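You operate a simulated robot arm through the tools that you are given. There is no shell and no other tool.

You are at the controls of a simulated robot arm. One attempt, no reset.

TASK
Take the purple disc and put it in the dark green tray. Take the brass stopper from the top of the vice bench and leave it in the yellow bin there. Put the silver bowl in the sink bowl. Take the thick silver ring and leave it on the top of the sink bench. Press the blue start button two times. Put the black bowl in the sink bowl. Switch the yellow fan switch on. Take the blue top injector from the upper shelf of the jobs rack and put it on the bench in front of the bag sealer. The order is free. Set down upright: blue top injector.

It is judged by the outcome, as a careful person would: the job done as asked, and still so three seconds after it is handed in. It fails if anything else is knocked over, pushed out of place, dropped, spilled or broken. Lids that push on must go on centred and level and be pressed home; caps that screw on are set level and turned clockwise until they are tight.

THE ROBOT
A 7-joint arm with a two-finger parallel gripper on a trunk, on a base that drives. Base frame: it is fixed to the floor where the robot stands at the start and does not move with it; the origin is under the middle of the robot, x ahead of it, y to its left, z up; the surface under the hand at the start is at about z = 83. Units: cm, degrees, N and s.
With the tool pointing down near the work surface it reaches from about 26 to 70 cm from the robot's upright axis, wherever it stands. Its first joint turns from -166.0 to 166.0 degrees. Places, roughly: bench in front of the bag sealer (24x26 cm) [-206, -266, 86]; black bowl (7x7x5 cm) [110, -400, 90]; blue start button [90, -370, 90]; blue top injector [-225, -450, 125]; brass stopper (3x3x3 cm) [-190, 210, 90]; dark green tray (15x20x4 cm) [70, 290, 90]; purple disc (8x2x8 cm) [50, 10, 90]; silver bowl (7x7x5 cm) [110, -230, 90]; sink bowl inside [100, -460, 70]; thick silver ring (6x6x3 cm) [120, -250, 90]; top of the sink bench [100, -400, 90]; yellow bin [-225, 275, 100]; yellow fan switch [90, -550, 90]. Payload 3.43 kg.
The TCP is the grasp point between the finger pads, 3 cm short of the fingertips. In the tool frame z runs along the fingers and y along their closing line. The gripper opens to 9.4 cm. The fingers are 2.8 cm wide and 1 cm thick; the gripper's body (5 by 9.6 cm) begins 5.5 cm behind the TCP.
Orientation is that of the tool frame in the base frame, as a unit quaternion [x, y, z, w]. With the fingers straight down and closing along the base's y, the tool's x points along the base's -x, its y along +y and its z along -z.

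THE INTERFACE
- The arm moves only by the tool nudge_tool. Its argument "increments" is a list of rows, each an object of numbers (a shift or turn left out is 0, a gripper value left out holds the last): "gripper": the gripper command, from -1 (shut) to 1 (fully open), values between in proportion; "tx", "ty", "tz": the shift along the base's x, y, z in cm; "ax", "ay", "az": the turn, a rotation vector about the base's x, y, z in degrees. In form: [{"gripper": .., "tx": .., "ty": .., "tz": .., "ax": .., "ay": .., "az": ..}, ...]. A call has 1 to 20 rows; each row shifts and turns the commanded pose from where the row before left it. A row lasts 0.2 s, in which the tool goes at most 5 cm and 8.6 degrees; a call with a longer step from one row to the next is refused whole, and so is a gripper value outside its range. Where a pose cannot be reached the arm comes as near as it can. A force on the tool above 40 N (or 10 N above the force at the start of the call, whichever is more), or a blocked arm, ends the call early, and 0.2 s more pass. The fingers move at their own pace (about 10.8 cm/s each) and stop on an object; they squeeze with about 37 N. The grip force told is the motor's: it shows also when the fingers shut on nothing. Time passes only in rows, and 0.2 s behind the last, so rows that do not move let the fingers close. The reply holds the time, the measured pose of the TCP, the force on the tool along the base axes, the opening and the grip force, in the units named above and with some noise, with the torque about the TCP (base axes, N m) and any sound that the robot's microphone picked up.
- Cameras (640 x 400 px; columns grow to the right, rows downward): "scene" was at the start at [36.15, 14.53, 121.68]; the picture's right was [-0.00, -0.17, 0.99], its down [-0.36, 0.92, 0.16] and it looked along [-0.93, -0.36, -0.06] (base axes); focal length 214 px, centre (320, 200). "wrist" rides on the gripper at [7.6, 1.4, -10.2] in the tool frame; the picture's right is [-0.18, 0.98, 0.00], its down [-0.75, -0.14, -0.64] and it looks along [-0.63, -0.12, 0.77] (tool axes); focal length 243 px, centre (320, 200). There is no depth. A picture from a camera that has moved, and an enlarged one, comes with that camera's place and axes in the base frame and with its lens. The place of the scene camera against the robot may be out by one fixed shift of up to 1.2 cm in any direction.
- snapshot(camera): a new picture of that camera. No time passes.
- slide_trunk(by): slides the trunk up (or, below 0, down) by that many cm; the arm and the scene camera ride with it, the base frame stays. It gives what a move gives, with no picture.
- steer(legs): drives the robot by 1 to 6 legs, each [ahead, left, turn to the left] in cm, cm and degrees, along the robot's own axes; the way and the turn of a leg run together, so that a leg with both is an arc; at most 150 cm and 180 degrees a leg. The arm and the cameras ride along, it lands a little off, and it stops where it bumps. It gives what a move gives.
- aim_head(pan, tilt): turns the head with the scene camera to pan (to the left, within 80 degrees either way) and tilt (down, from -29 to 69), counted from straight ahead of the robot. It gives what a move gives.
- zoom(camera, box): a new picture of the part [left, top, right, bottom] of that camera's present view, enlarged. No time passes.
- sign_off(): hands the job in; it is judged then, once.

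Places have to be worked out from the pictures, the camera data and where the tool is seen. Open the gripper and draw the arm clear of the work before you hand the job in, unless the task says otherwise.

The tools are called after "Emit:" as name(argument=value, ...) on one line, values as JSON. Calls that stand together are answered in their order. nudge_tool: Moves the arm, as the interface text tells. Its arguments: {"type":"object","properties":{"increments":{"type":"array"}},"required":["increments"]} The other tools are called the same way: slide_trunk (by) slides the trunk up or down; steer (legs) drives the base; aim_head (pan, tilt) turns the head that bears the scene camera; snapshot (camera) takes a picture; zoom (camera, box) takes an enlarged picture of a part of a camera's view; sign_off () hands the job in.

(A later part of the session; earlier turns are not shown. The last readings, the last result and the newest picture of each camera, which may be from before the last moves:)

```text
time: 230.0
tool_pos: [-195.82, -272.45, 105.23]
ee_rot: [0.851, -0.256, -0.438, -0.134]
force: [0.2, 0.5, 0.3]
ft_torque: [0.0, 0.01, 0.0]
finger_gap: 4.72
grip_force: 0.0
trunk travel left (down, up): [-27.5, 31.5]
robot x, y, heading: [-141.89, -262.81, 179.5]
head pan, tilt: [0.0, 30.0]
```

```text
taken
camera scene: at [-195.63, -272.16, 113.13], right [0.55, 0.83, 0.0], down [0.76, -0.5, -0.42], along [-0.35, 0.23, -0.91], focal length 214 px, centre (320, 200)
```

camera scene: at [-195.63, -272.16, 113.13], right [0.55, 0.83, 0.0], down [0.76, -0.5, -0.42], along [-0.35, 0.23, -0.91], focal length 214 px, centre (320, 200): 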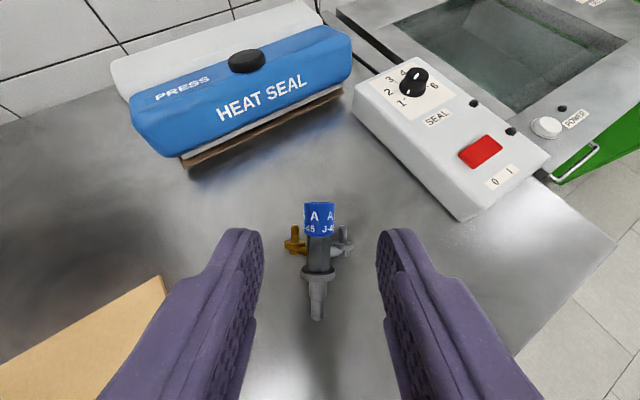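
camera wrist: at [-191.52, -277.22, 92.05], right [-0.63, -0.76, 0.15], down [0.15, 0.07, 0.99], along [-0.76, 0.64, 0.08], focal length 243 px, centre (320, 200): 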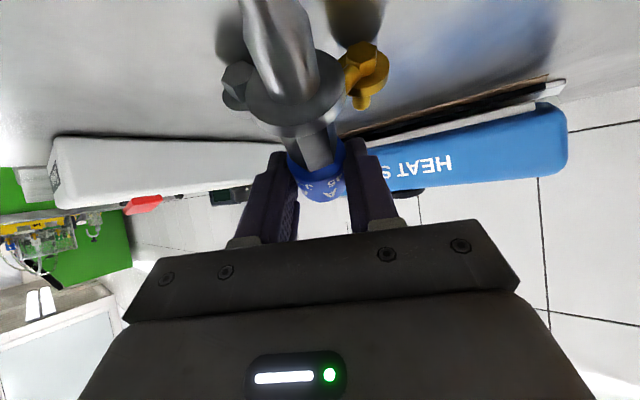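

The injector lies clear, in the same pose. I rotate the tool back to vertical (keeping the yaw) above it.

Emit:
nudge_tool(increments=[{"tz": 2, "ax": -4.35, "ay": -6.55}, {"tz": 2, "ax": -4.35, "ay": -6.55}, {"tz": 2, "ax": -4.35, "ay": -6.55}, {"ax": -4.35, "ay": -6.55}, {"ax": -4.35, "ay": -6.55}, {"ax": -4.35, "ay": -6.55}, {"ax": -4.35, "ay": -6.55}, {}])

Emit:
snapshot(camera="scene")

Emit:
snapshot(camera="wrist")

```text
time: 231.8
tool_pos: [-195.84, -272.58, 111.25]
ee_rot: [0.958, -0.287, 0.003, 0.001]
force: [-0.2, 0.5, 0.4]
ft_torque: [-0.03, -0.01, -0.01]
finger_gap: 4.72
grip_force: 0.0
trunk travel left (down, up): [-27.5, 31.5]
robot x, y, heading: [-141.45, -262.82, 179.7]
head pan, tilt: [0.0, 30.0]
```

```text
taken
camera scene: at [-200.57, -268.91, 115.67], right [0.55, 0.84, 0.0], down [0.72, -0.47, 0.51], along [0.42, -0.28, -0.86], focal length 214 px, centre (320, 200)
```

scene: 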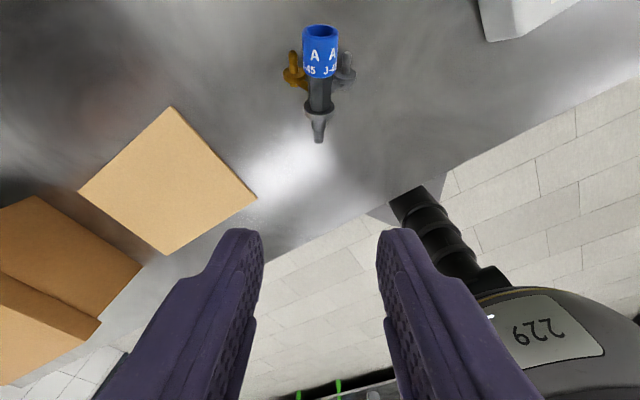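

```text
taken
camera wrist: at [-190.4, -277.92, 121.45], right [-0.69, -0.72, 0.0], down [-0.56, 0.53, 0.64], along [-0.46, 0.44, -0.77], focal length 243 px, centre (320, 200)
```

wrist: 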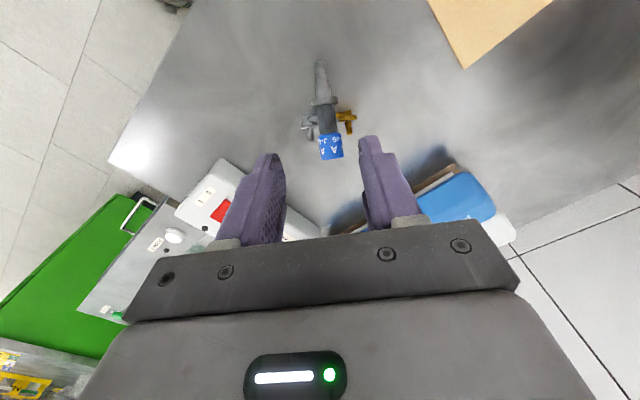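

The tool is vertical above. I estimate the cap at about [-202, -268.5, 92]; I move over it and descend to z 100 for a check.

Emit:
nudge_tool(increments=[{"tx": -3, "ty": 2, "tz": -2}, {"tx": -3, "ty": 2, "tz": -2}, {"tz": -4}, {"tz": -3}, {}])

Emit:
snapshot(camera="scene")

Emit:
snapshot(camera="wrist")

```text
time: 233.0
tool_pos: [-201.87, -268.51, 100.12]
ee_rot: [0.958, -0.287, 0.004, 0.001]
force: [-0.3, 0.1, -0.1]
ft_torque: [0.03, 0.04, 0.0]
finger_gap: 4.69
grip_force: 0.0
trunk travel left (down, up): [-27.5, 31.5]
robot x, y, heading: [-141.33, -262.92, 179.6]
head pan, tilt: [0.0, 30.0]
```

```text
taken
camera scene: at [-206.54, -264.9, 104.65], right [0.55, 0.84, 0.0], down [0.72, -0.47, 0.51], along [0.42, -0.28, -0.86], focal length 214 px, centre (320, 200)
```

scene: 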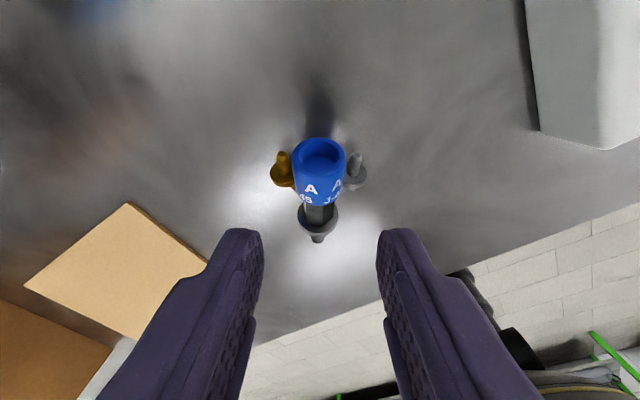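

```text
taken
camera wrist: at [-196.36, -273.92, 110.43], right [-0.69, -0.72, 0.0], down [-0.56, 0.53, 0.64], along [-0.46, 0.44, -0.77], focal length 243 px, centre (320, 200)
```

wrist: 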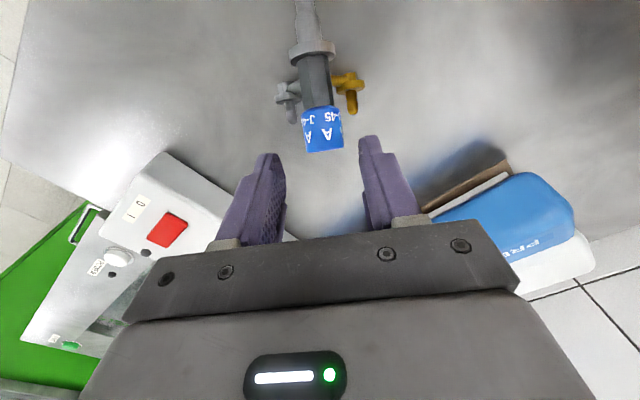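

The cap centre is at [-202.2, -268.3, 92.2], well aligned. I descend to z 93.4 and close on the cap.

Emit:
nudge_tool(increments=[{"tx": -0.3, "ty": 0.2, "tz": -3}, {"tz": -2}, {"tz": -1.6}, {}, {"gripper": -0.2}, {"gripper": -1}, {}, {}])

Emit:
snapshot(camera="scene")

```text
time: 234.8
tool_pos: [-202.22, -268.51, 93.62]
ee_rot: [0.958, -0.287, 0.003, -0.001]
force: [-0.2, 0.3, 0.6]
ft_torque: [-0.01, 0.08, 0.0]
finger_gap: 3.15
grip_force: 37.0
trunk travel left (down, up): [-27.5, 31.5]
robot x, y, heading: [-141.23, -262.99, 179.6]
head pan, tilt: [0.0, 30.0]
```

```text
taken
camera scene: at [-206.88, -264.72, 98.02], right [0.55, 0.84, 0.0], down [0.72, -0.47, 0.51], along [0.42, -0.28, -0.86], focal length 214 px, centre (320, 200)
```

scene: 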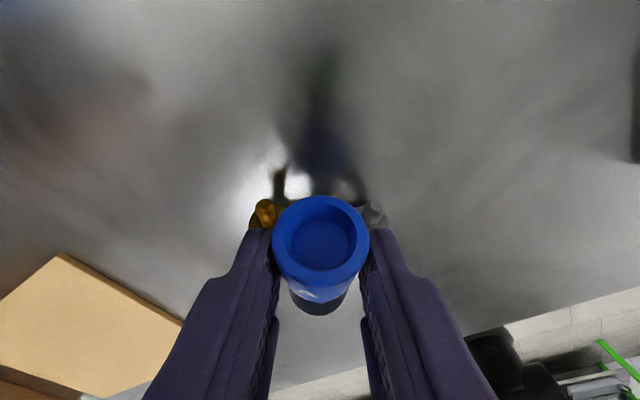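

Gripped. I lift about 9 cm and then rotate the tool up by 64° about the closing axis to stand the injector upright in the air.

Emit:
nudge_tool(increments=[{"tz": 1}, {"tz": 3}, {"tz": 4}, {"tz": 3, "ax": 4.4, "ay": 6.7}, {"ax": 4.4, "ay": 6.7}, {"ax": 4.4, "ay": 6.7}, {"ax": 4.4, "ay": 6.7}, {"ax": 4.4, "ay": 6.7}, {"ax": 4.4, "ay": 6.7}, {"ax": 4.4, "ay": 6.7}, {"ax": 4.4, "ay": 6.7}, {}])

Emit:
snapshot(camera="scene")

Emit:
snapshot(camera="wrist")

```text
time: 237.4
tool_pos: [-202.24, -268.54, 105.08]
ee_rot: [0.821, -0.247, -0.493, -0.149]
force: [-0.6, 0.0, -4.0]
ft_torque: [-0.04, -0.07, 0.0]
finger_gap: 3.11
grip_force: 36.8
out of reach, approached as far as the arm can: row 11
trunk travel left (down, up): [-27.5, 31.5]
robot x, y, heading: [-141.37, -263.22, 179.5]
head pan, tilt: [0.0, 30.0]
```

```text
taken
camera scene: at [-201.31, -268.54, 113.02], right [0.55, 0.84, 0.0], down [0.71, -0.47, -0.53], along [-0.44, 0.29, -0.85], focal length 214 px, centre (320, 200)
```

scene: 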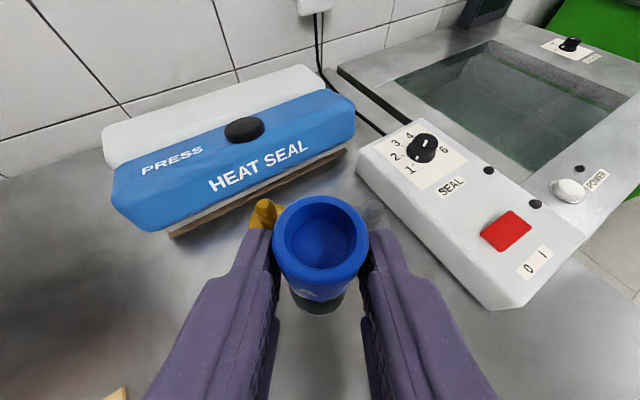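

```text
taken
camera wrist: at [-192.54, -276.61, 103.19], right [-0.61, -0.77, 0.16], down [0.26, 0.0, 0.97], along [-0.75, 0.63, 0.2], focal length 243 px, centre (320, 200)
```

wrist: 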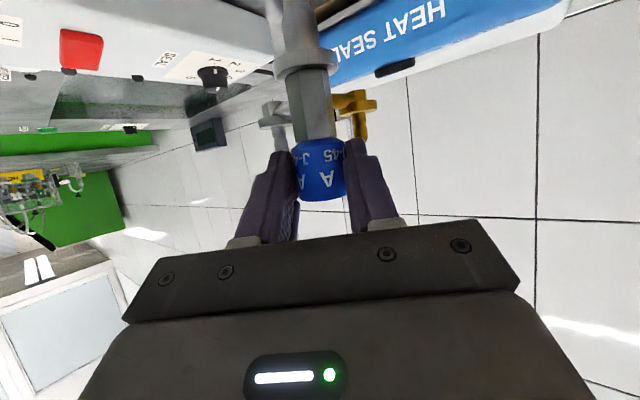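

The tool now has a 62° pitch and the injector looks upright. I zoom in to measure how vertical it is.

Emit:
zoom(camera="scene", box=[240, 180, 400, 330])

Emit:
zoom(camera="wrist", box=[220, 0, 420, 220])

```text
2.67 times, centred on (320, 255) of scene
camera zoom: at [-201.31, -268.54, 113.02], right [0.55, 0.84, 0.0], down [0.71, -0.47, -0.53], along [-0.44, 0.29, -0.85], focal length 572 px, centre (320, 53)
```

zoom: 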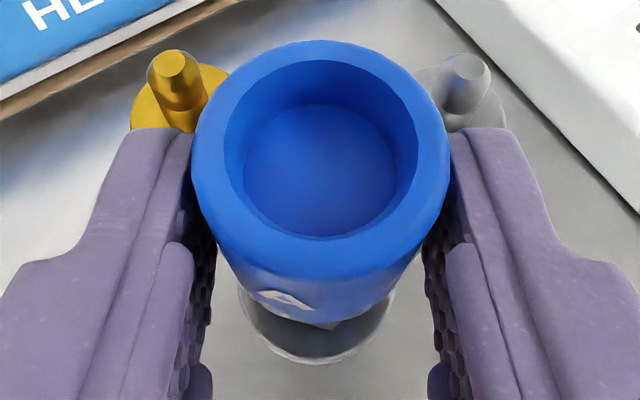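

```text
1.82 times, centred on (320, 110) of wrist
camera zoom: at [-192.54, -276.61, 103.19], right [-0.61, -0.77, 0.16], down [0.26, 0.0, 0.97], along [-0.75, 0.63, 0.2], focal length 441 px, centre (320, 364)
```

zoom: 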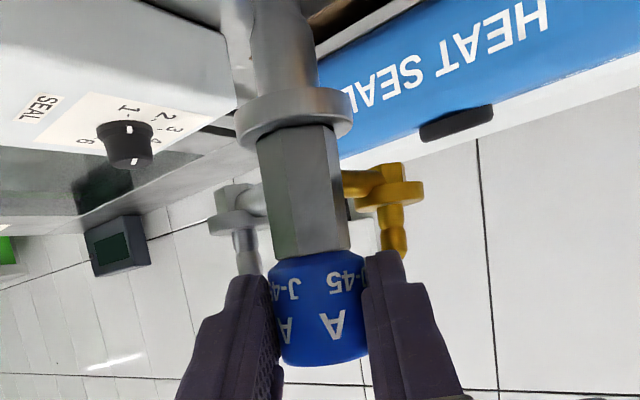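

The measured ellipse and collar positions say it is vertical within about 1°. I lower it toward the bench, stopping just above.

Emit:
nudge_tool(increments=[{"tz": -2}, {"tz": -2}, {"tz": -1.5}, {"tz": -0.8}, {}])

Emit:
zoom(camera="scene", box=[240, 180, 400, 330])

```text
time: 238.6
tool_pos: [-202.97, -269.73, 105.12]
ee_rot: [0.816, -0.245, -0.502, -0.151]
force: [0.2, 0.1, -3.1]
ft_torque: [-0.04, -0.07, 0.03]
finger_gap: 3.13
grip_force: 37.2
out of reach, approached as far as the arm can: row 1, 2, 3, 4
trunk travel left (down, up): [-27.5, 31.5]
robot x, y, heading: [-141.39, -262.62, 179.5]
head pan, tilt: [0.0, 30.0]
```

```text
2.67 times, centred on (320, 255) of scene
camera zoom: at [-201.8, -269.93, 112.93], right [0.55, 0.83, 0.0], down [0.7, -0.46, -0.55], along [-0.46, 0.3, -0.84], focal length 572 px, centre (320, 53)
```

zoom: 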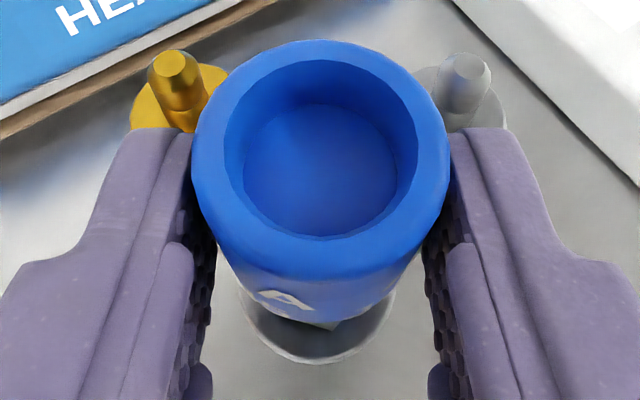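

The arm can't go lower at this pitch; I restore the commanded height and use the trunk to lower instead.

Emit:
nudge_tool(increments=[{"tz": 3.1}, {"tz": 3.2}, {}])

Emit:
slide_trunk(by=-3)

Emit:
snapshot(camera="scene")

```text
time: 239.4
tool_pos: [-203.03, -269.7, 111.36]
ee_rot: [0.813, -0.244, -0.506, -0.151]
force: [-0.1, -0.3, -2.5]
ft_torque: [-0.02, -0.07, -0.01]
finger_gap: 3.16
grip_force: 36.9
trunk travel left (down, up): [-27.5, 31.5]
robot x, y, heading: [-141.43, -263.14, 179.7]
head pan, tilt: [0.0, 30.0]
```

```text
time: 240.2
tool_pos: [-202.94, -269.73, 108.52]
ee_rot: [0.814, -0.243, -0.505, -0.151]
force: [-0.4, 0.9, -3.5]
ft_torque: [-0.08, -0.08, -0.03]
finger_gap: 3.14
grip_force: 37.3
trunk travel left (down, up): [-24.5, 34.5]
robot x, y, heading: [-141.62, -263.01, 179.6]
head pan, tilt: [0.0, 30.0]
```

```text
taken
camera scene: at [-201.74, -269.95, 116.23], right [0.55, 0.84, 0.0], down [0.69, -0.46, -0.56], along [-0.46, 0.31, -0.83], focal length 214 px, centre (320, 200)
```

scene: 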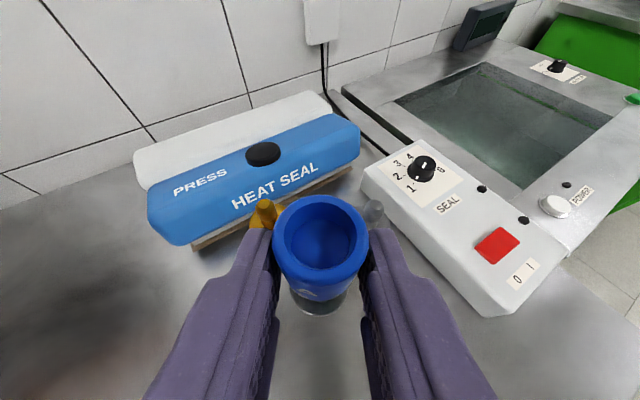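

The hand follows the trunk. I correct the pitch by -1.5° and slide the trunk down 10 cm to just above the bench.

Emit:
nudge_tool(increments=[{"ax": -0.8, "ay": -1.25}, {}])

Emit:
slide_trunk(by=-9.5)

Emit:
zoom(camera="scene", box=[240, 180, 400, 330])

Emit:
snapshot(camera="wrist")

```text
time: 240.8
tool_pos: [-202.84, -269.8, 108.53]
ee_rot: [0.82, -0.246, -0.495, -0.149]
force: [-0.9, 0.6, -2.6]
ft_torque: [-0.04, -0.04, -0.01]
finger_gap: 3.14
grip_force: 36.4
trunk travel left (down, up): [-24.5, 34.5]
robot x, y, heading: [-141.15, -262.97, 179.5]
head pan, tilt: [0.0, 30.0]
```

```text
time: 242.1
tool_pos: [-202.9, -269.78, 98.93]
ee_rot: [0.82, -0.246, -0.495, -0.149]
force: [0.8, -1.1, -3.6]
ft_torque: [-0.07, -0.09, -0.01]
finger_gap: 3.13
grip_force: 37.2
trunk travel left (down, up): [-15.0, 44.0]
robot x, y, heading: [-141.58, -262.99, 179.5]
head pan, tilt: [0.0, 30.0]
```

```text
2.67 times, centred on (320, 255) of scene
camera zoom: at [-201.92, -269.84, 106.76], right [0.55, 0.84, 0.0], down [0.71, -0.47, -0.53], along [-0.45, 0.29, -0.85], focal length 572 px, centre (320, 53)
```

zoom: 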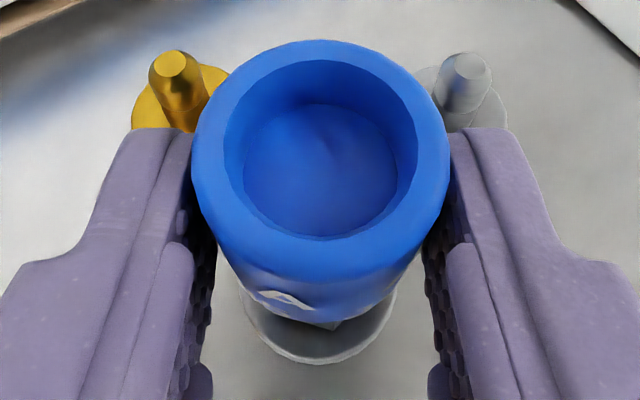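

```text
taken
camera wrist: at [-193.2, -277.9, 96.88], right [-0.61, -0.77, 0.16], down [0.26, 0.0, 0.97], along [-0.75, 0.63, 0.2], focal length 243 px, centre (320, 200)
```

wrist: 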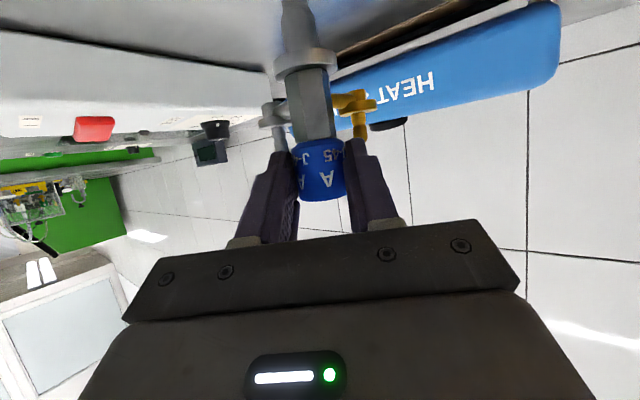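

Attitude is the same as measured (62° pitch). I now creep down with the arm in fine steps to light contact.

Emit:
nudge_tool(increments=[{"tz": -0.5}, {"tz": -0.4}, {"tz": -0.2}, {}])

Emit:
nudge_tool(increments=[{"tz": -0.2}, {}])

```text
time: 243.1
tool_pos: [-202.91, -269.76, 97.72]
ee_rot: [0.819, -0.247, -0.495, -0.149]
force: [-0.5, -0.3, -3.1]
ft_torque: [-0.02, -0.08, -0.01]
finger_gap: 3.13
grip_force: 37.7
trunk travel left (down, up): [-15.0, 44.0]
robot x, y, heading: [-141.31, -263.05, 179.5]
head pan, tilt: [0.0, 30.0]
```

```text
time: 243.7
tool_pos: [-202.97, -269.81, 97.65]
ee_rot: [0.819, -0.247, -0.495, -0.15]
force: [0.7, -0.8, -2.6]
ft_torque: [-0.04, -0.04, -0.03]
finger_gap: 3.17
grip_force: 37.5
trunk travel left (down, up): [-15.0, 44.0]
robot x, y, heading: [-141.75, -263.25, 179.4]
head pan, tilt: [0.0, 30.0]
```

Still free. I continue with 0.15 cm steps, checking the force each time.

Emit:
nudge_tool(increments=[{"tz": -0.15}, {}])

Emit:
nudge_tool(increments=[{"tz": -0.15}, {}])

```text
time: 244.2
tool_pos: [-202.89, -269.8, 97.42]
ee_rot: [0.821, -0.244, -0.495, -0.147]
force: [-0.5, 0.2, -3.3]
ft_torque: [-0.06, -0.05, 0.03]
finger_gap: 3.14
grip_force: 37.4
trunk travel left (down, up): [-15.0, 44.0]
robot x, y, heading: [-141.61, -263.06, 179.6]
head pan, tilt: [0.0, 30.0]
```

```text
time: 244.8
tool_pos: [-202.88, -269.8, 97.48]
ee_rot: [0.82, -0.246, -0.495, -0.148]
force: [-0.8, 0.1, -1.9]
ft_torque: [0.05, 0.04, 0.0]
finger_gap: 3.16
grip_force: 37.2
trunk travel left (down, up): [-15.0, 44.0]
robot x, y, heading: [-141.56, -262.87, 179.6]
head pan, tilt: [0.0, 30.0]
```

Nearly touching (torque changing). One more tiny step.

Emit:
nudge_tool(increments=[{"tz": -0.1}, {}])

Emit:
nudge_tool(increments=[{}, {}])

```text
time: 245.4
tool_pos: [-202.89, -269.77, 97.35]
ee_rot: [0.82, -0.246, -0.496, -0.147]
force: [-0.2, -0.9, 7.4]
ft_torque: [0.11, 0.04, -0.01]
finger_gap: 3.12
grip_force: 37.0
trunk travel left (down, up): [-15.0, 44.0]
robot x, y, heading: [-141.13, -262.86, 179.6]
head pan, tilt: [0.0, 30.0]
```

```text
time: 246.1
tool_pos: [-202.83, -269.79, 97.25]
ee_rot: [0.82, -0.246, -0.495, -0.149]
force: [-1.9, 0.6, 9.9]
ft_torque: [0.18, 0.45, 0.02]
finger_gap: 3.13
grip_force: 37.3
trunk travel left (down, up): [-15.0, 44.0]
robot x, y, heading: [-141.33, -263.23, 179.8]
head pan, tilt: [0.0, 30.0]
```

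Contact is light, but the torque suggests front-edge contact, and both side arms hang forward, so its weight leans forward. I lift slightly, tilt it 2.5° back toward the robot and lower again.

Emit:
nudge_tool(increments=[{"tz": 0.6}, {"ax": 1.38, "ay": 2.1}, {}])

Emit:
zoom(camera="scene", box=[240, 180, 400, 330])

Emit:
zoom(camera="wrist", box=[220, 0, 420, 220])

```text
time: 246.8
tool_pos: [-202.81, -269.87, 97.84]
ee_rot: [0.809, -0.242, -0.512, -0.154]
force: [0.5, 0.7, -3.0]
ft_torque: [-0.03, -0.06, 0.03]
finger_gap: 3.13
grip_force: 37.1
trunk travel left (down, up): [-15.0, 44.0]
robot x, y, heading: [-141.34, -262.93, 179.2]
head pan, tilt: [0.0, 30.0]
```

```text
2.67 times, centred on (320, 255) of scene
camera zoom: at [-201.65, -270.03, 105.55], right [0.55, 0.84, 0.0], down [0.69, -0.45, -0.57], along [-0.48, 0.31, -0.82], focal length 572 px, centre (320, 53)
```

zoom: 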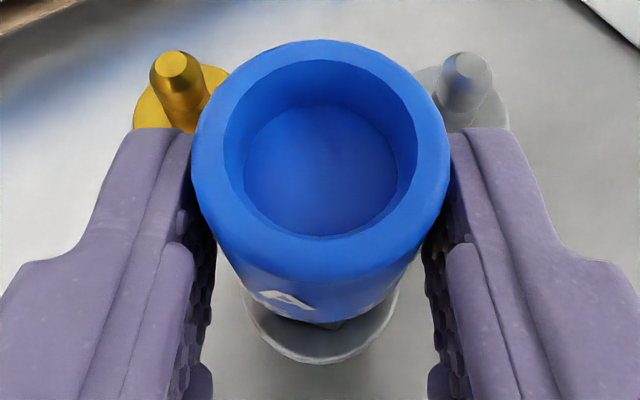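

```text
1.82 times, centred on (320, 110) of wrist
camera zoom: at [-193.27, -277.85, 95.15], right [-0.61, -0.78, 0.17], down [0.29, -0.03, 0.96], along [-0.74, 0.63, 0.24], focal length 441 px, centre (320, 364)
```

zoom: 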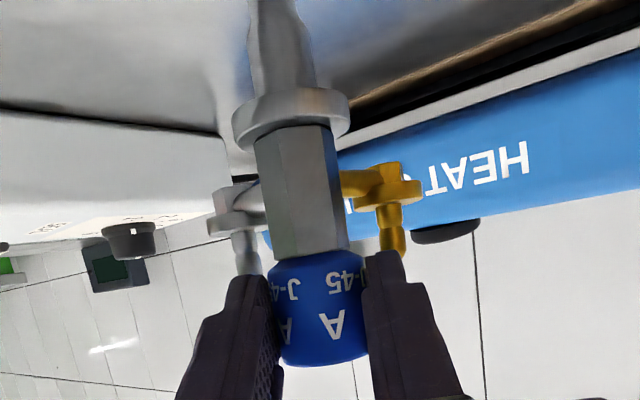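

I lower again to contact and compare the contact torque with the previous attempt.

Emit:
nudge_tool(increments=[{"tz": -0.3}, {"tz": -0.15}, {}])

Emit:
nudge_tool(increments=[{"tz": -0.15}, {}, {}])

Emit:
nudge_tool(increments=[{"tz": -0.15}, {}, {}])

```text
time: 247.7
tool_pos: [-202.83, -269.75, 97.37]
ee_rot: [0.808, -0.244, -0.513, -0.155]
force: [-0.6, -0.2, -1.8]
ft_torque: [-0.03, -0.09, 0.01]
finger_gap: 3.14
grip_force: 37.5
trunk travel left (down, up): [-15.0, 44.0]
robot x, y, heading: [-141.5, -262.34, 179.4]
head pan, tilt: [0.0, 30.0]
```

```text
time: 248.4
tool_pos: [-202.89, -269.69, 97.22]
ee_rot: [0.809, -0.242, -0.513, -0.153]
force: [-2.0, 0.2, 2.0]
ft_torque: [-0.02, 0.13, 0.02]
finger_gap: 3.16
grip_force: 36.9
trunk travel left (down, up): [-15.0, 44.0]
robot x, y, heading: [-141.54, -262.89, 179.5]
head pan, tilt: [0.0, 30.0]
```

```text
time: 249.2
tool_pos: [-202.85, -269.78, 97.34]
ee_rot: [0.807, -0.242, -0.516, -0.153]
force: [-5.2, -1.4, 18.2]
ft_torque: [0.05, 0.82, 0.06]
finger_gap: 3.12
grip_force: 36.8
trunk travel left (down, up): [-15.0, 44.0]
robot x, y, heading: [-141.06, -262.88, 179.5]
head pan, tilt: [0.0, 30.0]
```

The contact now appears centred under the axis (about flush). I ease the load and open the fingers just slightly (to ~3.5 cm) to let it settle, then check.

Emit:
nudge_tool(increments=[{"tz": 0.12}, {"tz": 0.06}, {}])

Emit:
nudge_tool(increments=[{"gripper": -0.32}, {"gripper": -0.3}, {"gripper": -0.27}, {}, {}])

Emit:
zoom(camera="scene", box=[240, 180, 400, 330])

Emit:
snapshot(camera="wrist")

```text
time: 250.1
tool_pos: [-202.79, -269.75, 97.2]
ee_rot: [0.809, -0.242, -0.513, -0.153]
force: [-3.1, 0.4, 10.5]
ft_torque: [0.05, 0.53, 0.02]
finger_gap: 3.14
grip_force: 37.1
trunk travel left (down, up): [-15.0, 44.0]
robot x, y, heading: [-141.48, -262.73, 179.8]
head pan, tilt: [0.0, 30.0]
```

```text
time: 251.2
tool_pos: [-202.82, -269.78, 97.32]
ee_rot: [0.809, -0.243, -0.513, -0.154]
force: [-0.3, -0.1, -0.3]
ft_torque: [0.01, 0.03, 0.02]
finger_gap: 3.42
grip_force: 0.0
trunk travel left (down, up): [-15.0, 44.0]
robot x, y, heading: [-141.18, -262.99, 179.5]
head pan, tilt: [0.0, 30.0]
```

```text
2.67 times, centred on (320, 255) of scene
camera zoom: at [-201.62, -270.01, 105.04], right [0.55, 0.84, 0.0], down [0.69, -0.45, -0.57], along [-0.48, 0.31, -0.82], focal length 572 px, centre (320, 53)
```

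zoom: 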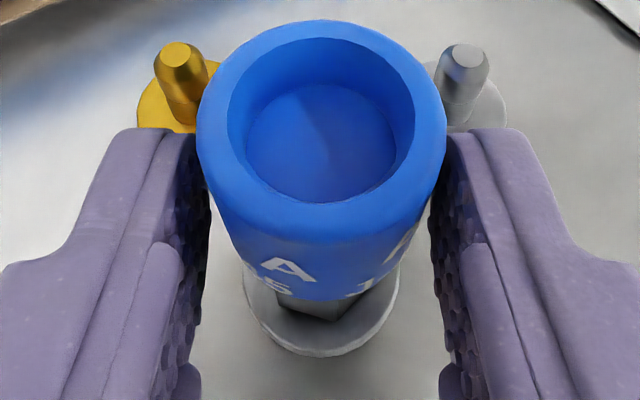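

```text
taken
camera wrist: at [-193.24, -277.84, 94.64], right [-0.61, -0.78, 0.17], down [0.29, -0.02, 0.96], along [-0.74, 0.63, 0.24], focal length 243 px, centre (320, 200)
```

wrist: 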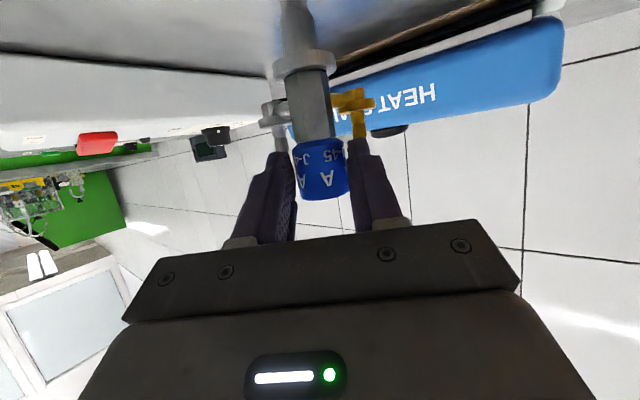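

It rocked forward a little, probably settling flush. I wait a moment and check that it isn't moving any more.

Emit:
nudge_tool(increments=[{}, {}, {}, {}, {}])

Emit:
zoom(camera="scene", box=[240, 180, 400, 330])

```text
time: 252.4
tool_pos: [-202.97, -269.71, 97.28]
ee_rot: [0.808, -0.243, -0.514, -0.154]
force: [-0.2, 0.1, 0.5]
ft_torque: [-0.02, -0.05, -0.02]
finger_gap: 3.42
grip_force: 0.1
trunk travel left (down, up): [-15.0, 44.0]
robot x, y, heading: [-141.31, -262.97, 179.5]
head pan, tilt: [0.0, 30.0]
```

```text
2.67 times, centred on (320, 255) of scene
camera zoom: at [-201.61, -270.01, 105.04], right [0.55, 0.84, 0.0], down [0.69, -0.45, -0.57], along [-0.48, 0.31, -0.82], focal length 572 px, centre (320, 53)
```

zoom: 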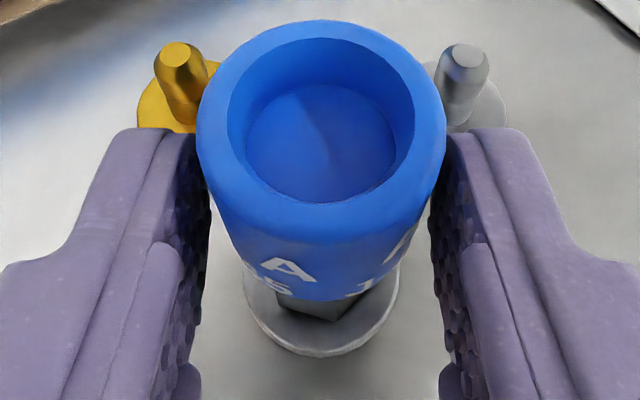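

It stands still, free between the fingers. I open a bit more and withdraw straight back along the tool axis.

Emit:
nudge_tool(increments=[{"gripper": -0.22}, {"gripper": -0.15}, {"gripper": -0.08}, {}, {"tx": 0.37, "ty": -0.24, "tz": 0.24}, {"tx": 0.74, "ty": -0.48, "tz": 0.47}, {"tx": 1.48, "ty": -0.97, "tz": 0.94}, {"tx": 1.48, "ty": -0.97, "tz": 0.94}, {"tx": 2.2, "ty": -1.45, "tz": 1.4}, {"tx": 2.2, "ty": -1.45, "tz": 1.4}, {}])

Emit:
snapshot(camera="scene")

Emit:
snapshot(camera="wrist")

```text
time: 254.8
tool_pos: [-194.44, -275.29, 102.71]
ee_rot: [0.809, -0.242, -0.513, -0.155]
force: [0.3, 0.0, 0.0]
ft_torque: [-0.03, 0.03, -0.02]
finger_gap: 4.32
grip_force: 0.1
trunk travel left (down, up): [-15.0, 44.0]
robot x, y, heading: [-141.39, -262.78, 179.9]
head pan, tilt: [0.0, 30.0]
```

```text
taken
camera scene: at [-193.14, -275.57, 110.48], right [0.55, 0.84, 0.0], down [0.69, -0.45, -0.57], along [-0.48, 0.31, -0.82], focal length 214 px, centre (320, 200)
```

scene: 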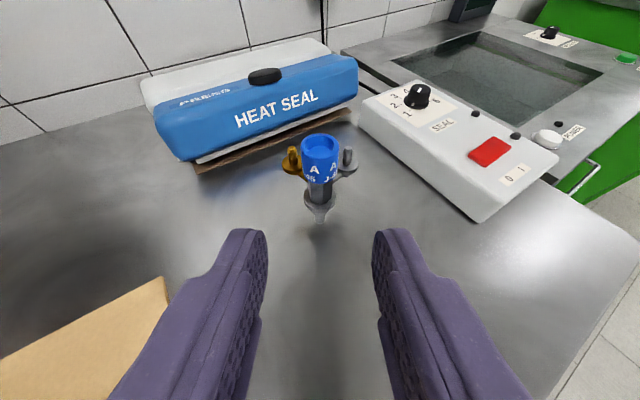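

```text
taken
camera wrist: at [-184.77, -283.38, 100.07], right [-0.61, -0.78, 0.17], down [0.29, -0.03, 0.96], along [-0.74, 0.63, 0.24], focal length 243 px, centre (320, 200)
```

wrist: 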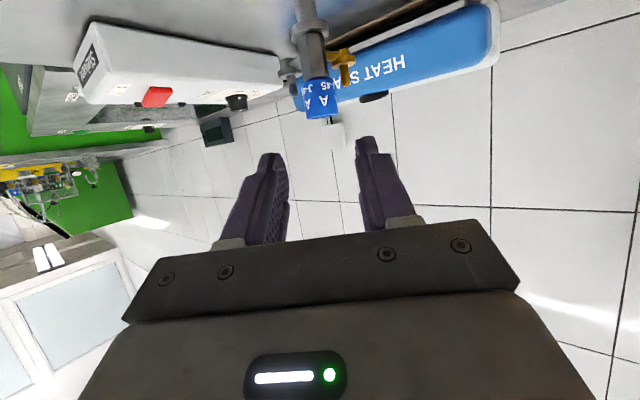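

The injector stands upright in front of the sealer. I back the robot off gently, then restore the trunk and the tool orientation.

Emit:
nudge_tool(increments=[{"tx": 2, "ty": -1.3, "tz": 2}, {"tz": 3}, {"tz": 3}, {}])

Emit:
steer(legs=[[-60, 0, 0]])

Emit:
slide_trunk(by=12.5)

Emit:
nudge_tool(increments=[{"ax": -4.4, "ay": -6.7}, {"ax": -4.4, "ay": -6.7}, {"ax": -4.4, "ay": -6.7}, {"ax": -4.4, "ay": -6.7}, {"ax": -4.4, "ay": -6.7}, {"ax": -4.4, "ay": -6.7}, {"ax": -4.4, "ay": -6.7}, {"ax": -4.4, "ay": -6.7}, {"az": 8}, {"az": 8}, {"az": 8}, {"az": 8}, {}])

Emit:
snapshot(camera="scene")

```text
time: 255.8
tool_pos: [-192.42, -276.65, 110.75]
ee_rot: [0.808, -0.243, -0.514, -0.154]
force: [1.3, -0.4, -0.2]
ft_torque: [0.01, 0.01, 0.03]
finger_gap: 4.28
grip_force: 0.0
trunk travel left (down, up): [-15.0, 44.0]
robot x, y, heading: [-141.62, -263.02, 179.6]
head pan, tilt: [0.0, 30.0]
```

```text
time: 259.2
tool_pos: [-132.25, -277.17, 110.64]
ee_rot: [0.809, -0.241, -0.513, -0.152]
force: [-0.7, -0.9, -0.2]
ft_torque: [-0.03, -0.01, 0.02]
finger_gap: 4.35
grip_force: 0.1
trunk travel left (down, up): [-15.0, 44.0]
robot x, y, heading: [-81.18, -263.42, 179.9]
head pan, tilt: [0.0, 30.0]
```

```text
time: 260.8
tool_pos: [-132.26, -277.14, 123.11]
ee_rot: [0.809, -0.241, -0.514, -0.153]
force: [-0.2, 0.2, -0.7]
ft_torque: [0.01, -0.04, -0.01]
finger_gap: 4.31
grip_force: 0.1
trunk travel left (down, up): [-27.5, 31.5]
robot x, y, heading: [-80.98, -263.6, 179.8]
head pan, tilt: [0.0, 30.0]
```

```text
time: 263.6
tool_pos: [-125.78, -277.08, 124.02]
ee_rot: [0.974, -0.011, -0.227, -0.008]
force: [0.3, 0.0, -0.7]
ft_torque: [0.01, 0.0, 0.01]
finger_gap: 4.32
grip_force: 0.0
out of reach, approached as far as the arm can: row 5, 6, 7, 8, 10, 11, 12
trunk travel left (down, up): [-27.5, 31.5]
robot x, y, heading: [-81.19, -263.66, 179.5]
head pan, tilt: [0.0, 30.0]
```

```text
taken
camera scene: at [-129.03, -276.75, 130.84], right [0.03, 1.0, 0.01], down [1.0, -0.03, 0.06], along [0.06, 0.01, -1.0], focal length 214 px, centre (320, 200)
```

scene: 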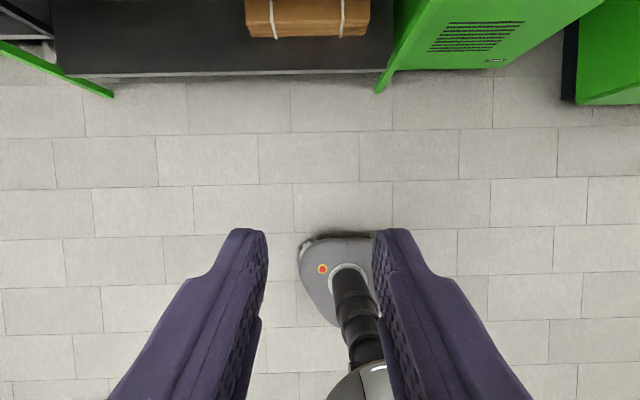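

The tool is at 26° pitch; I bring it back to vertical in a nearer position.

Emit:
nudge_tool(increments=[{"tx": 2, "ty": 1.5, "ay": -6.5}, {"tx": 2, "ty": 1.5, "ay": -6.5}, {"tx": 2, "ty": 1.5, "ay": -6.5}, {"tx": 2, "ty": 1.5, "ay": -6.6}, {"tx": 3}, {}])

Emit:
aim_head(pan=-75, tilt=0)

Emit:
snapshot(camera="scene")

```text
time: 265.0
tool_pos: [-113.96, -271.99, 124.33]
ee_rot: [0.999, -0.01, -0.029, -0.01]
force: [-1.1, -0.1, 0.2]
ft_torque: [0.05, 0.02, 0.0]
finger_gap: 4.31
grip_force: 0.2
out of reach, approached as far as the arm can: row 1, 2
trunk travel left (down, up): [-27.5, 31.5]
robot x, y, heading: [-81.1, -263.03, 179.7]
head pan, tilt: [0.0, 30.0]
```

```text
time: 266.5
tool_pos: [-114.06, -271.88, 124.43]
ee_rot: [0.999, -0.01, -0.03, -0.01]
force: [0.1, 0.2, 0.1]
ft_torque: [0.04, 0.02, -0.03]
finger_gap: 4.34
grip_force: 0.1
trunk travel left (down, up): [-27.5, 31.5]
robot x, y, heading: [-80.96, -263.27, 180.1]
head pan, tilt: [-75.0, 0.0]
```

```text
taken
camera scene: at [-123.69, -262.9, 136.37], right [0.06, 0.24, 0.97], down [1.0, -0.02, -0.06], along [0.01, 0.97, -0.24], focal length 214 px, centre (320, 200)
```

scene: 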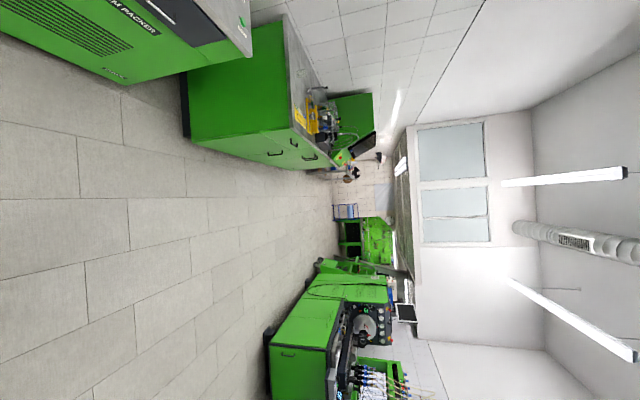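

Now the +x side. I turn around to face it, level the tool and look with the head raised.

Emit:
steer(legs=[[0, 0, 90], [0, 0, 90], [60, -20, 0]])

Emit:
aim_head(pan=0, tilt=-29)

Emit:
snapshot(camera="scene")

Emit:
snapshot(camera="wrist")

```text
time: 277.6
tool_pos: [10.67, -275.11, 124.39]
ee_rot: [0.012, 0.999, -0.01, 0.029]
force: [0.1, -0.1, 0.5]
ft_torque: [0.01, -0.01, -0.01]
finger_gap: 4.32
grip_force: 0.1
trunk travel left (down, up): [-27.5, 31.5]
robot x, y, heading: [-21.99, -283.53, -0.2]
head pan, tilt: [-75.0, 0.0]
```

```text
time: 279.1
tool_pos: [10.72, -274.99, 124.39]
ee_rot: [0.011, 0.999, -0.01, 0.03]
force: [0.5, 0.9, 0.5]
ft_torque: [-0.01, -0.01, -0.03]
finger_gap: 4.34
grip_force: 0.2
trunk travel left (down, up): [-27.5, 31.5]
robot x, y, heading: [-21.9, -283.39, -0.2]
head pan, tilt: [0.0, -28.6]
```

```text
taken
camera scene: at [25.71, -275.01, 132.09], right [-0.02, -1.0, 0.02], down [-0.85, 0.01, -0.53], along [0.53, -0.03, -0.85], focal length 214 px, centre (320, 200)
```

scene: 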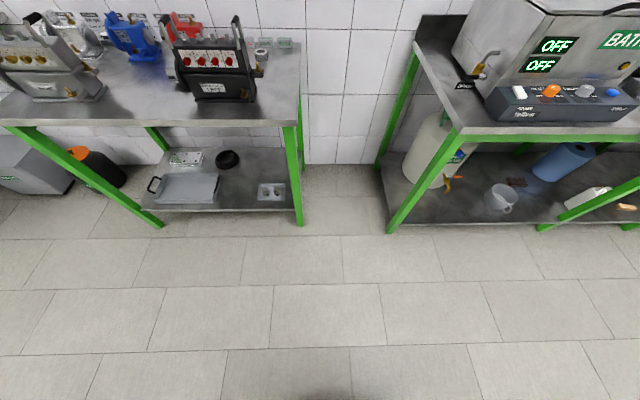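

```text
taken
camera wrist: at [2.43, -273.26, 134.06], right [0.21, 0.98, -0.01], down [0.71, -0.15, 0.69], along [0.67, -0.15, -0.73], focal length 243 px, centre (320, 200)
```

wrist: 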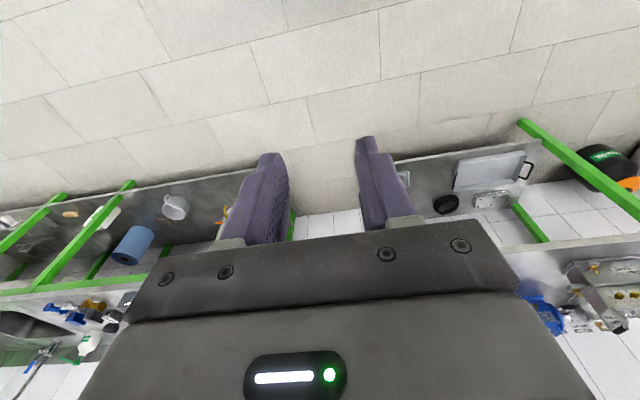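

Emit:
zoom(camera="scene", box=[0, 0, 320, 120])

Emit:
zoom(camera="scene", box=[400, 0, 640, 150])

```text
2.00 times, centred on (160, 60) of scene
camera zoom: at [25.71, -275.01, 132.09], right [-0.02, -1.0, 0.02], down [-0.85, 0.01, -0.53], along [0.53, -0.03, -0.85], focal length 429 px, centre (640, 480)
```

zoom: 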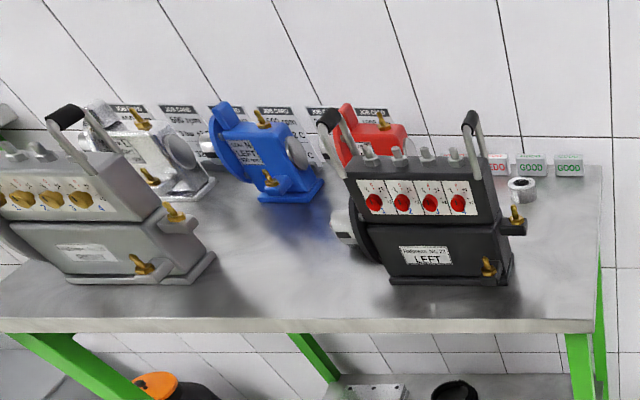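

```text
2.67 times, centred on (520, 75) of scene
camera zoom: at [25.71, -275.01, 132.09], right [-0.02, -1.0, 0.02], down [-0.85, 0.01, -0.53], along [0.53, -0.03, -0.85], focal length 572 px, centre (-213, 533)
```

zoom: 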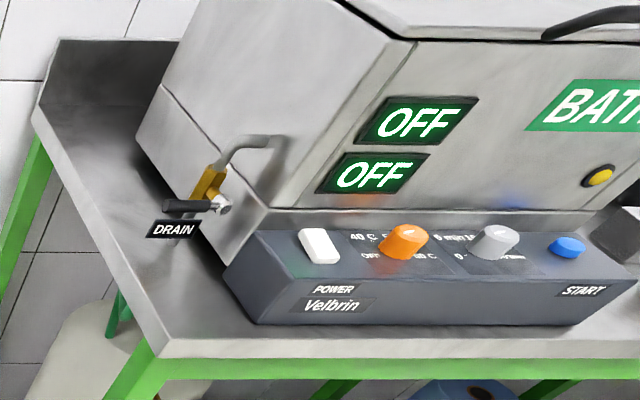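

The thick ring is near [120, -254], the blue START button is on the BATH console to the right. I level the tool and drive nearer the left bench to find the silver bowl.

Emit:
nudge_tool(increments=[{"ay": 3.4, "ax": 1.1}, {}])

Emit:
steer(legs=[[35, 45, 0]])

Emit:
snapshot(camera="scene")

```text
time: 279.7
tool_pos: [10.75, -275.06, 124.38]
ee_rot: [0.011, 1.0, 0.0, 0.0]
force: [0.5, -0.9, 0.1]
ft_torque: [-0.02, 0.02, -0.01]
finger_gap: 4.33
grip_force: 0.0
trunk travel left (down, up): [-27.5, 31.5]
robot x, y, heading: [-22.27, -283.78, -0.3]
head pan, tilt: [0.0, -28.6]
```

```text
time: 282.9
tool_pos: [45.51, -230.49, 124.36]
ee_rot: [0.012, 1.0, -0.001, 0.0]
force: [-0.1, 0.1, -1.2]
ft_torque: [0.02, 0.0, -0.01]
finger_gap: 4.31
grip_force: 0.1
trunk travel left (down, up): [-27.5, 31.5]
robot x, y, heading: [12.71, -239.01, -0.3]
head pan, tilt: [0.0, -28.6]
```

```text
taken
camera scene: at [61.0, -230.54, 131.21], right [-0.02, -1.0, 0.0], down [-0.88, 0.02, -0.48], along [0.48, -0.01, -0.88], focal length 214 px, centre (320, 200)
```

scene: 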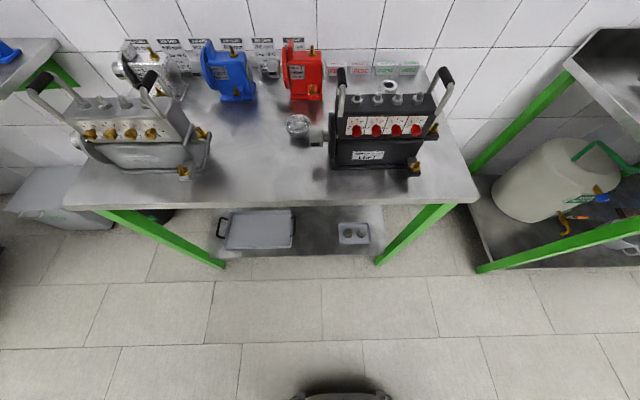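

Emit:
zoom(camera="scene", box=[260, 50, 480, 210])

```text
2.50 times, centred on (370, 130) of scene
camera zoom: at [61.0, -230.54, 131.21], right [-0.02, -1.0, 0.0], down [-0.88, 0.02, -0.48], along [0.48, -0.01, -0.88], focal length 536 px, centre (195, 375)
```

zoom: 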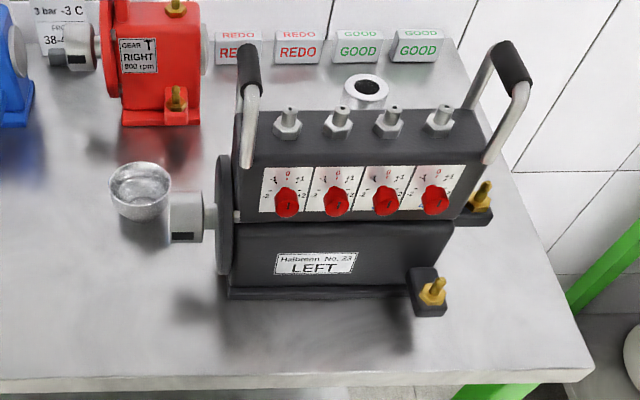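

The silver bowl stands at about [105.5, -225.6, 90] by the black machine's shaft; the thick ring is at about [123, -253] behind that machine. I drive closer and look down on the bowl.

Emit:
aim_head(pan=0, tilt=0)

Emit:
steer(legs=[[33, 8, 0]])

Emit:
nudge_tool(increments=[{"tx": 3}, {"tx": 4}, {"tx": 4}, {}])

Emit:
snapshot(camera="scene")

Emit:
snapshot(camera="wrist")

```text
time: 283.9
tool_pos: [45.45, -230.49, 124.4]
ee_rot: [0.013, 1.0, 0.001, 0.0]
force: [0.9, -0.1, 0.0]
ft_torque: [-0.04, -0.05, 0.0]
finger_gap: 4.35
grip_force: 0.0
trunk travel left (down, up): [-27.5, 31.5]
robot x, y, heading: [12.67, -239.06, -0.5]
head pan, tilt: [0.0, 0.0]
```

```text
time: 286.1
tool_pos: [79.24, -222.86, 124.35]
ee_rot: [0.011, 1.0, 0.0, -0.001]
force: [0.6, 0.1, 0.4]
ft_torque: [0.0, 0.03, -0.02]
finger_gap: 4.32
grip_force: 0.0
trunk travel left (down, up): [-27.5, 31.5]
robot x, y, heading: [46.27, -231.21, -0.3]
head pan, tilt: [0.0, 0.0]
```

```text
time: 287.1
tool_pos: [90.24, -222.77, 124.38]
ee_rot: [0.013, 1.0, -0.002, -0.001]
force: [0.4, -0.1, 0.1]
ft_torque: [-0.01, -0.01, -0.02]
finger_gap: 4.33
grip_force: 0.1
trunk travel left (down, up): [-27.5, 31.5]
robot x, y, heading: [46.39, -231.08, -0.5]
head pan, tilt: [0.0, 0.0]
```

```text
taken
camera scene: at [101.73, -222.73, 128.93], right [-0.03, -1.0, 0.0], down [-1.0, 0.03, 0.0], along [0.0, 0.0, -1.0], focal length 214 px, centre (320, 200)
```

scene: 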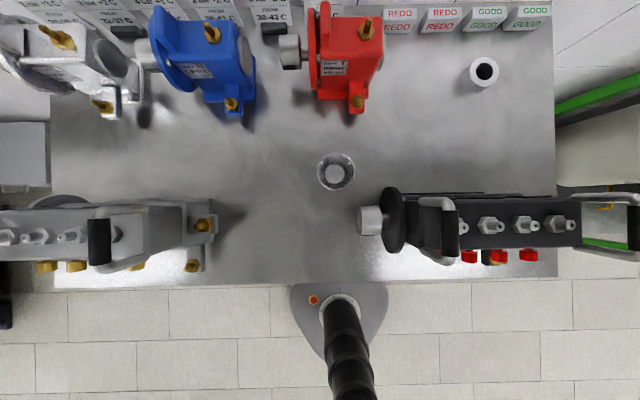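

```text
taken
camera wrist: at [82.65, -221.09, 134.56], right [0.21, 0.98, 0.0], down [0.75, -0.16, 0.64], along [0.63, -0.14, -0.77], focal length 243 px, centre (320, 200)
```

wrist: 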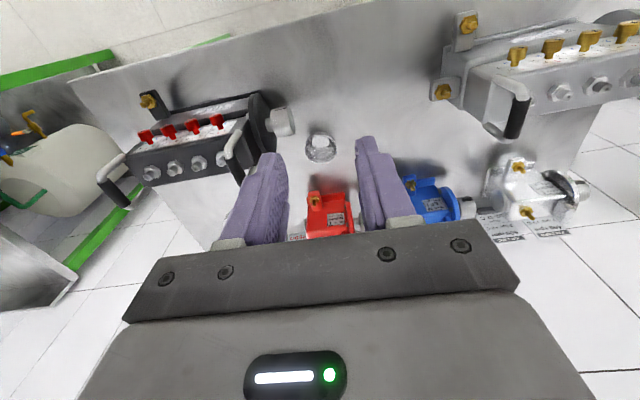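

This straight-down view is excellent: bowl centre about [106.4, -225.4], ring about [123.5, -252.5]. I zoom on the bowl to see its shape.

Emit:
zoom(camera="scene", box=[280, 130, 400, 210])

Emit:
zoom(camera="wrist", box=[240, 90, 400, 190])

```text
5.00 times, centred on (340, 170) of scene
camera zoom: at [101.73, -222.73, 128.93], right [-0.03, -1.0, 0.0], down [-1.0, 0.03, 0.0], along [0.0, 0.0, -1.0], focal length 1072 px, centre (220, 350)
```

zoom: 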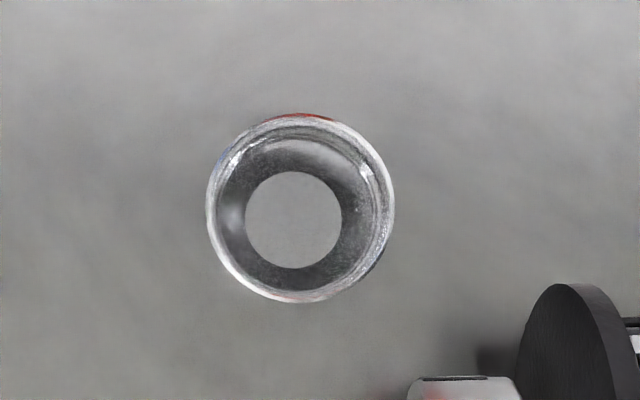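

```text
4.00 times, centred on (320, 140) of wrist
camera zoom: at [82.65, -221.09, 134.56], right [0.21, 0.98, 0.0], down [0.75, -0.16, 0.64], along [0.63, -0.14, -0.77], focal length 970 px, centre (320, 440)
```

zoom: 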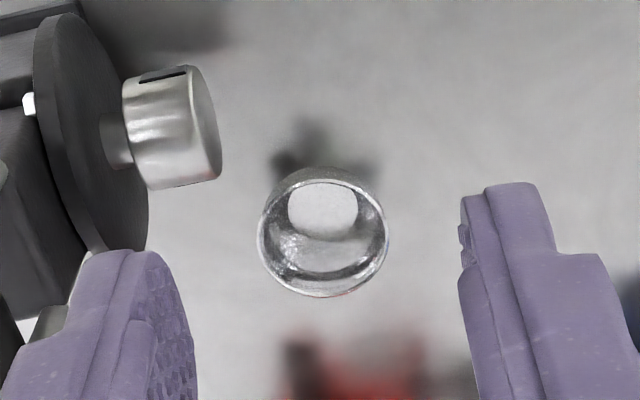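

The bowl has curved walls and a flat base; I'll grip it across its rim diameter. I tuck the head, rotate the hand 25° to keep the head off the red machine, and move above the bowl.

Emit:
aim_head(pan=0, tilt=30)

Emit:
nudge_tool(increments=[{"gripper": 1, "tx": 4, "ty": -0.8, "az": 8}, {"tx": 4, "ty": -0.8, "az": 8}, {"tx": 4, "ty": -0.8, "az": 8}, {"tx": 4, "ty": -0.8}, {"tz": -4}, {"tz": -4}, {"tz": -4}, {"tz": -4}, {}])

Emit:
snapshot(camera="scene")

Emit:
snapshot(camera="wrist")

```text
time: 288.1
tool_pos: [90.33, -222.85, 124.43]
ee_rot: [0.013, 1.0, 0.0, 0.001]
force: [-0.7, -0.3, 0.1]
ft_torque: [0.0, -0.01, 0.0]
finger_gap: 4.32
grip_force: 0.2
trunk travel left (down, up): [-27.5, 31.5]
robot x, y, heading: [46.34, -231.11, -0.5]
head pan, tilt: [0.0, 30.0]
```

```text
time: 290.1
tool_pos: [106.1, -226.11, 108.3]
ee_rot: [-0.195, 0.981, 0.0, -0.001]
force: [0.9, -0.8, 0.2]
ft_torque: [-0.02, 0.02, 0.03]
finger_gap: 9.4
grip_force: 0.1
trunk travel left (down, up): [-27.5, 31.5]
robot x, y, heading: [46.14, -231.08, -0.6]
head pan, tilt: [0.0, 30.0]
```

```text
taken
camera scene: at [112.22, -223.39, 112.91], right [0.38, -0.92, 0.0], down [-0.8, -0.33, 0.5], along [-0.46, -0.19, -0.87], focal length 214 px, centre (320, 200)
```

scene: 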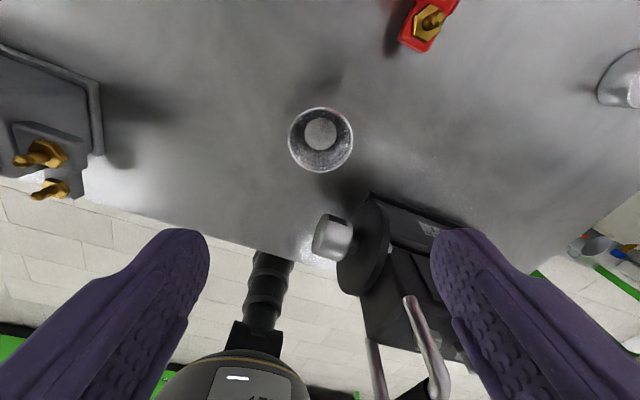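

```text
taken
camera wrist: at [98.43, -227.62, 118.59], right [-0.21, 0.98, 0.0], down [0.75, 0.16, 0.64], along [0.63, 0.13, -0.77], focal length 243 px, centre (320, 200)
```

wrist: 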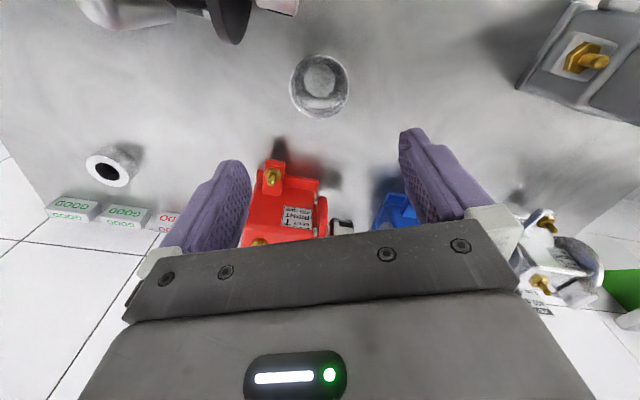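

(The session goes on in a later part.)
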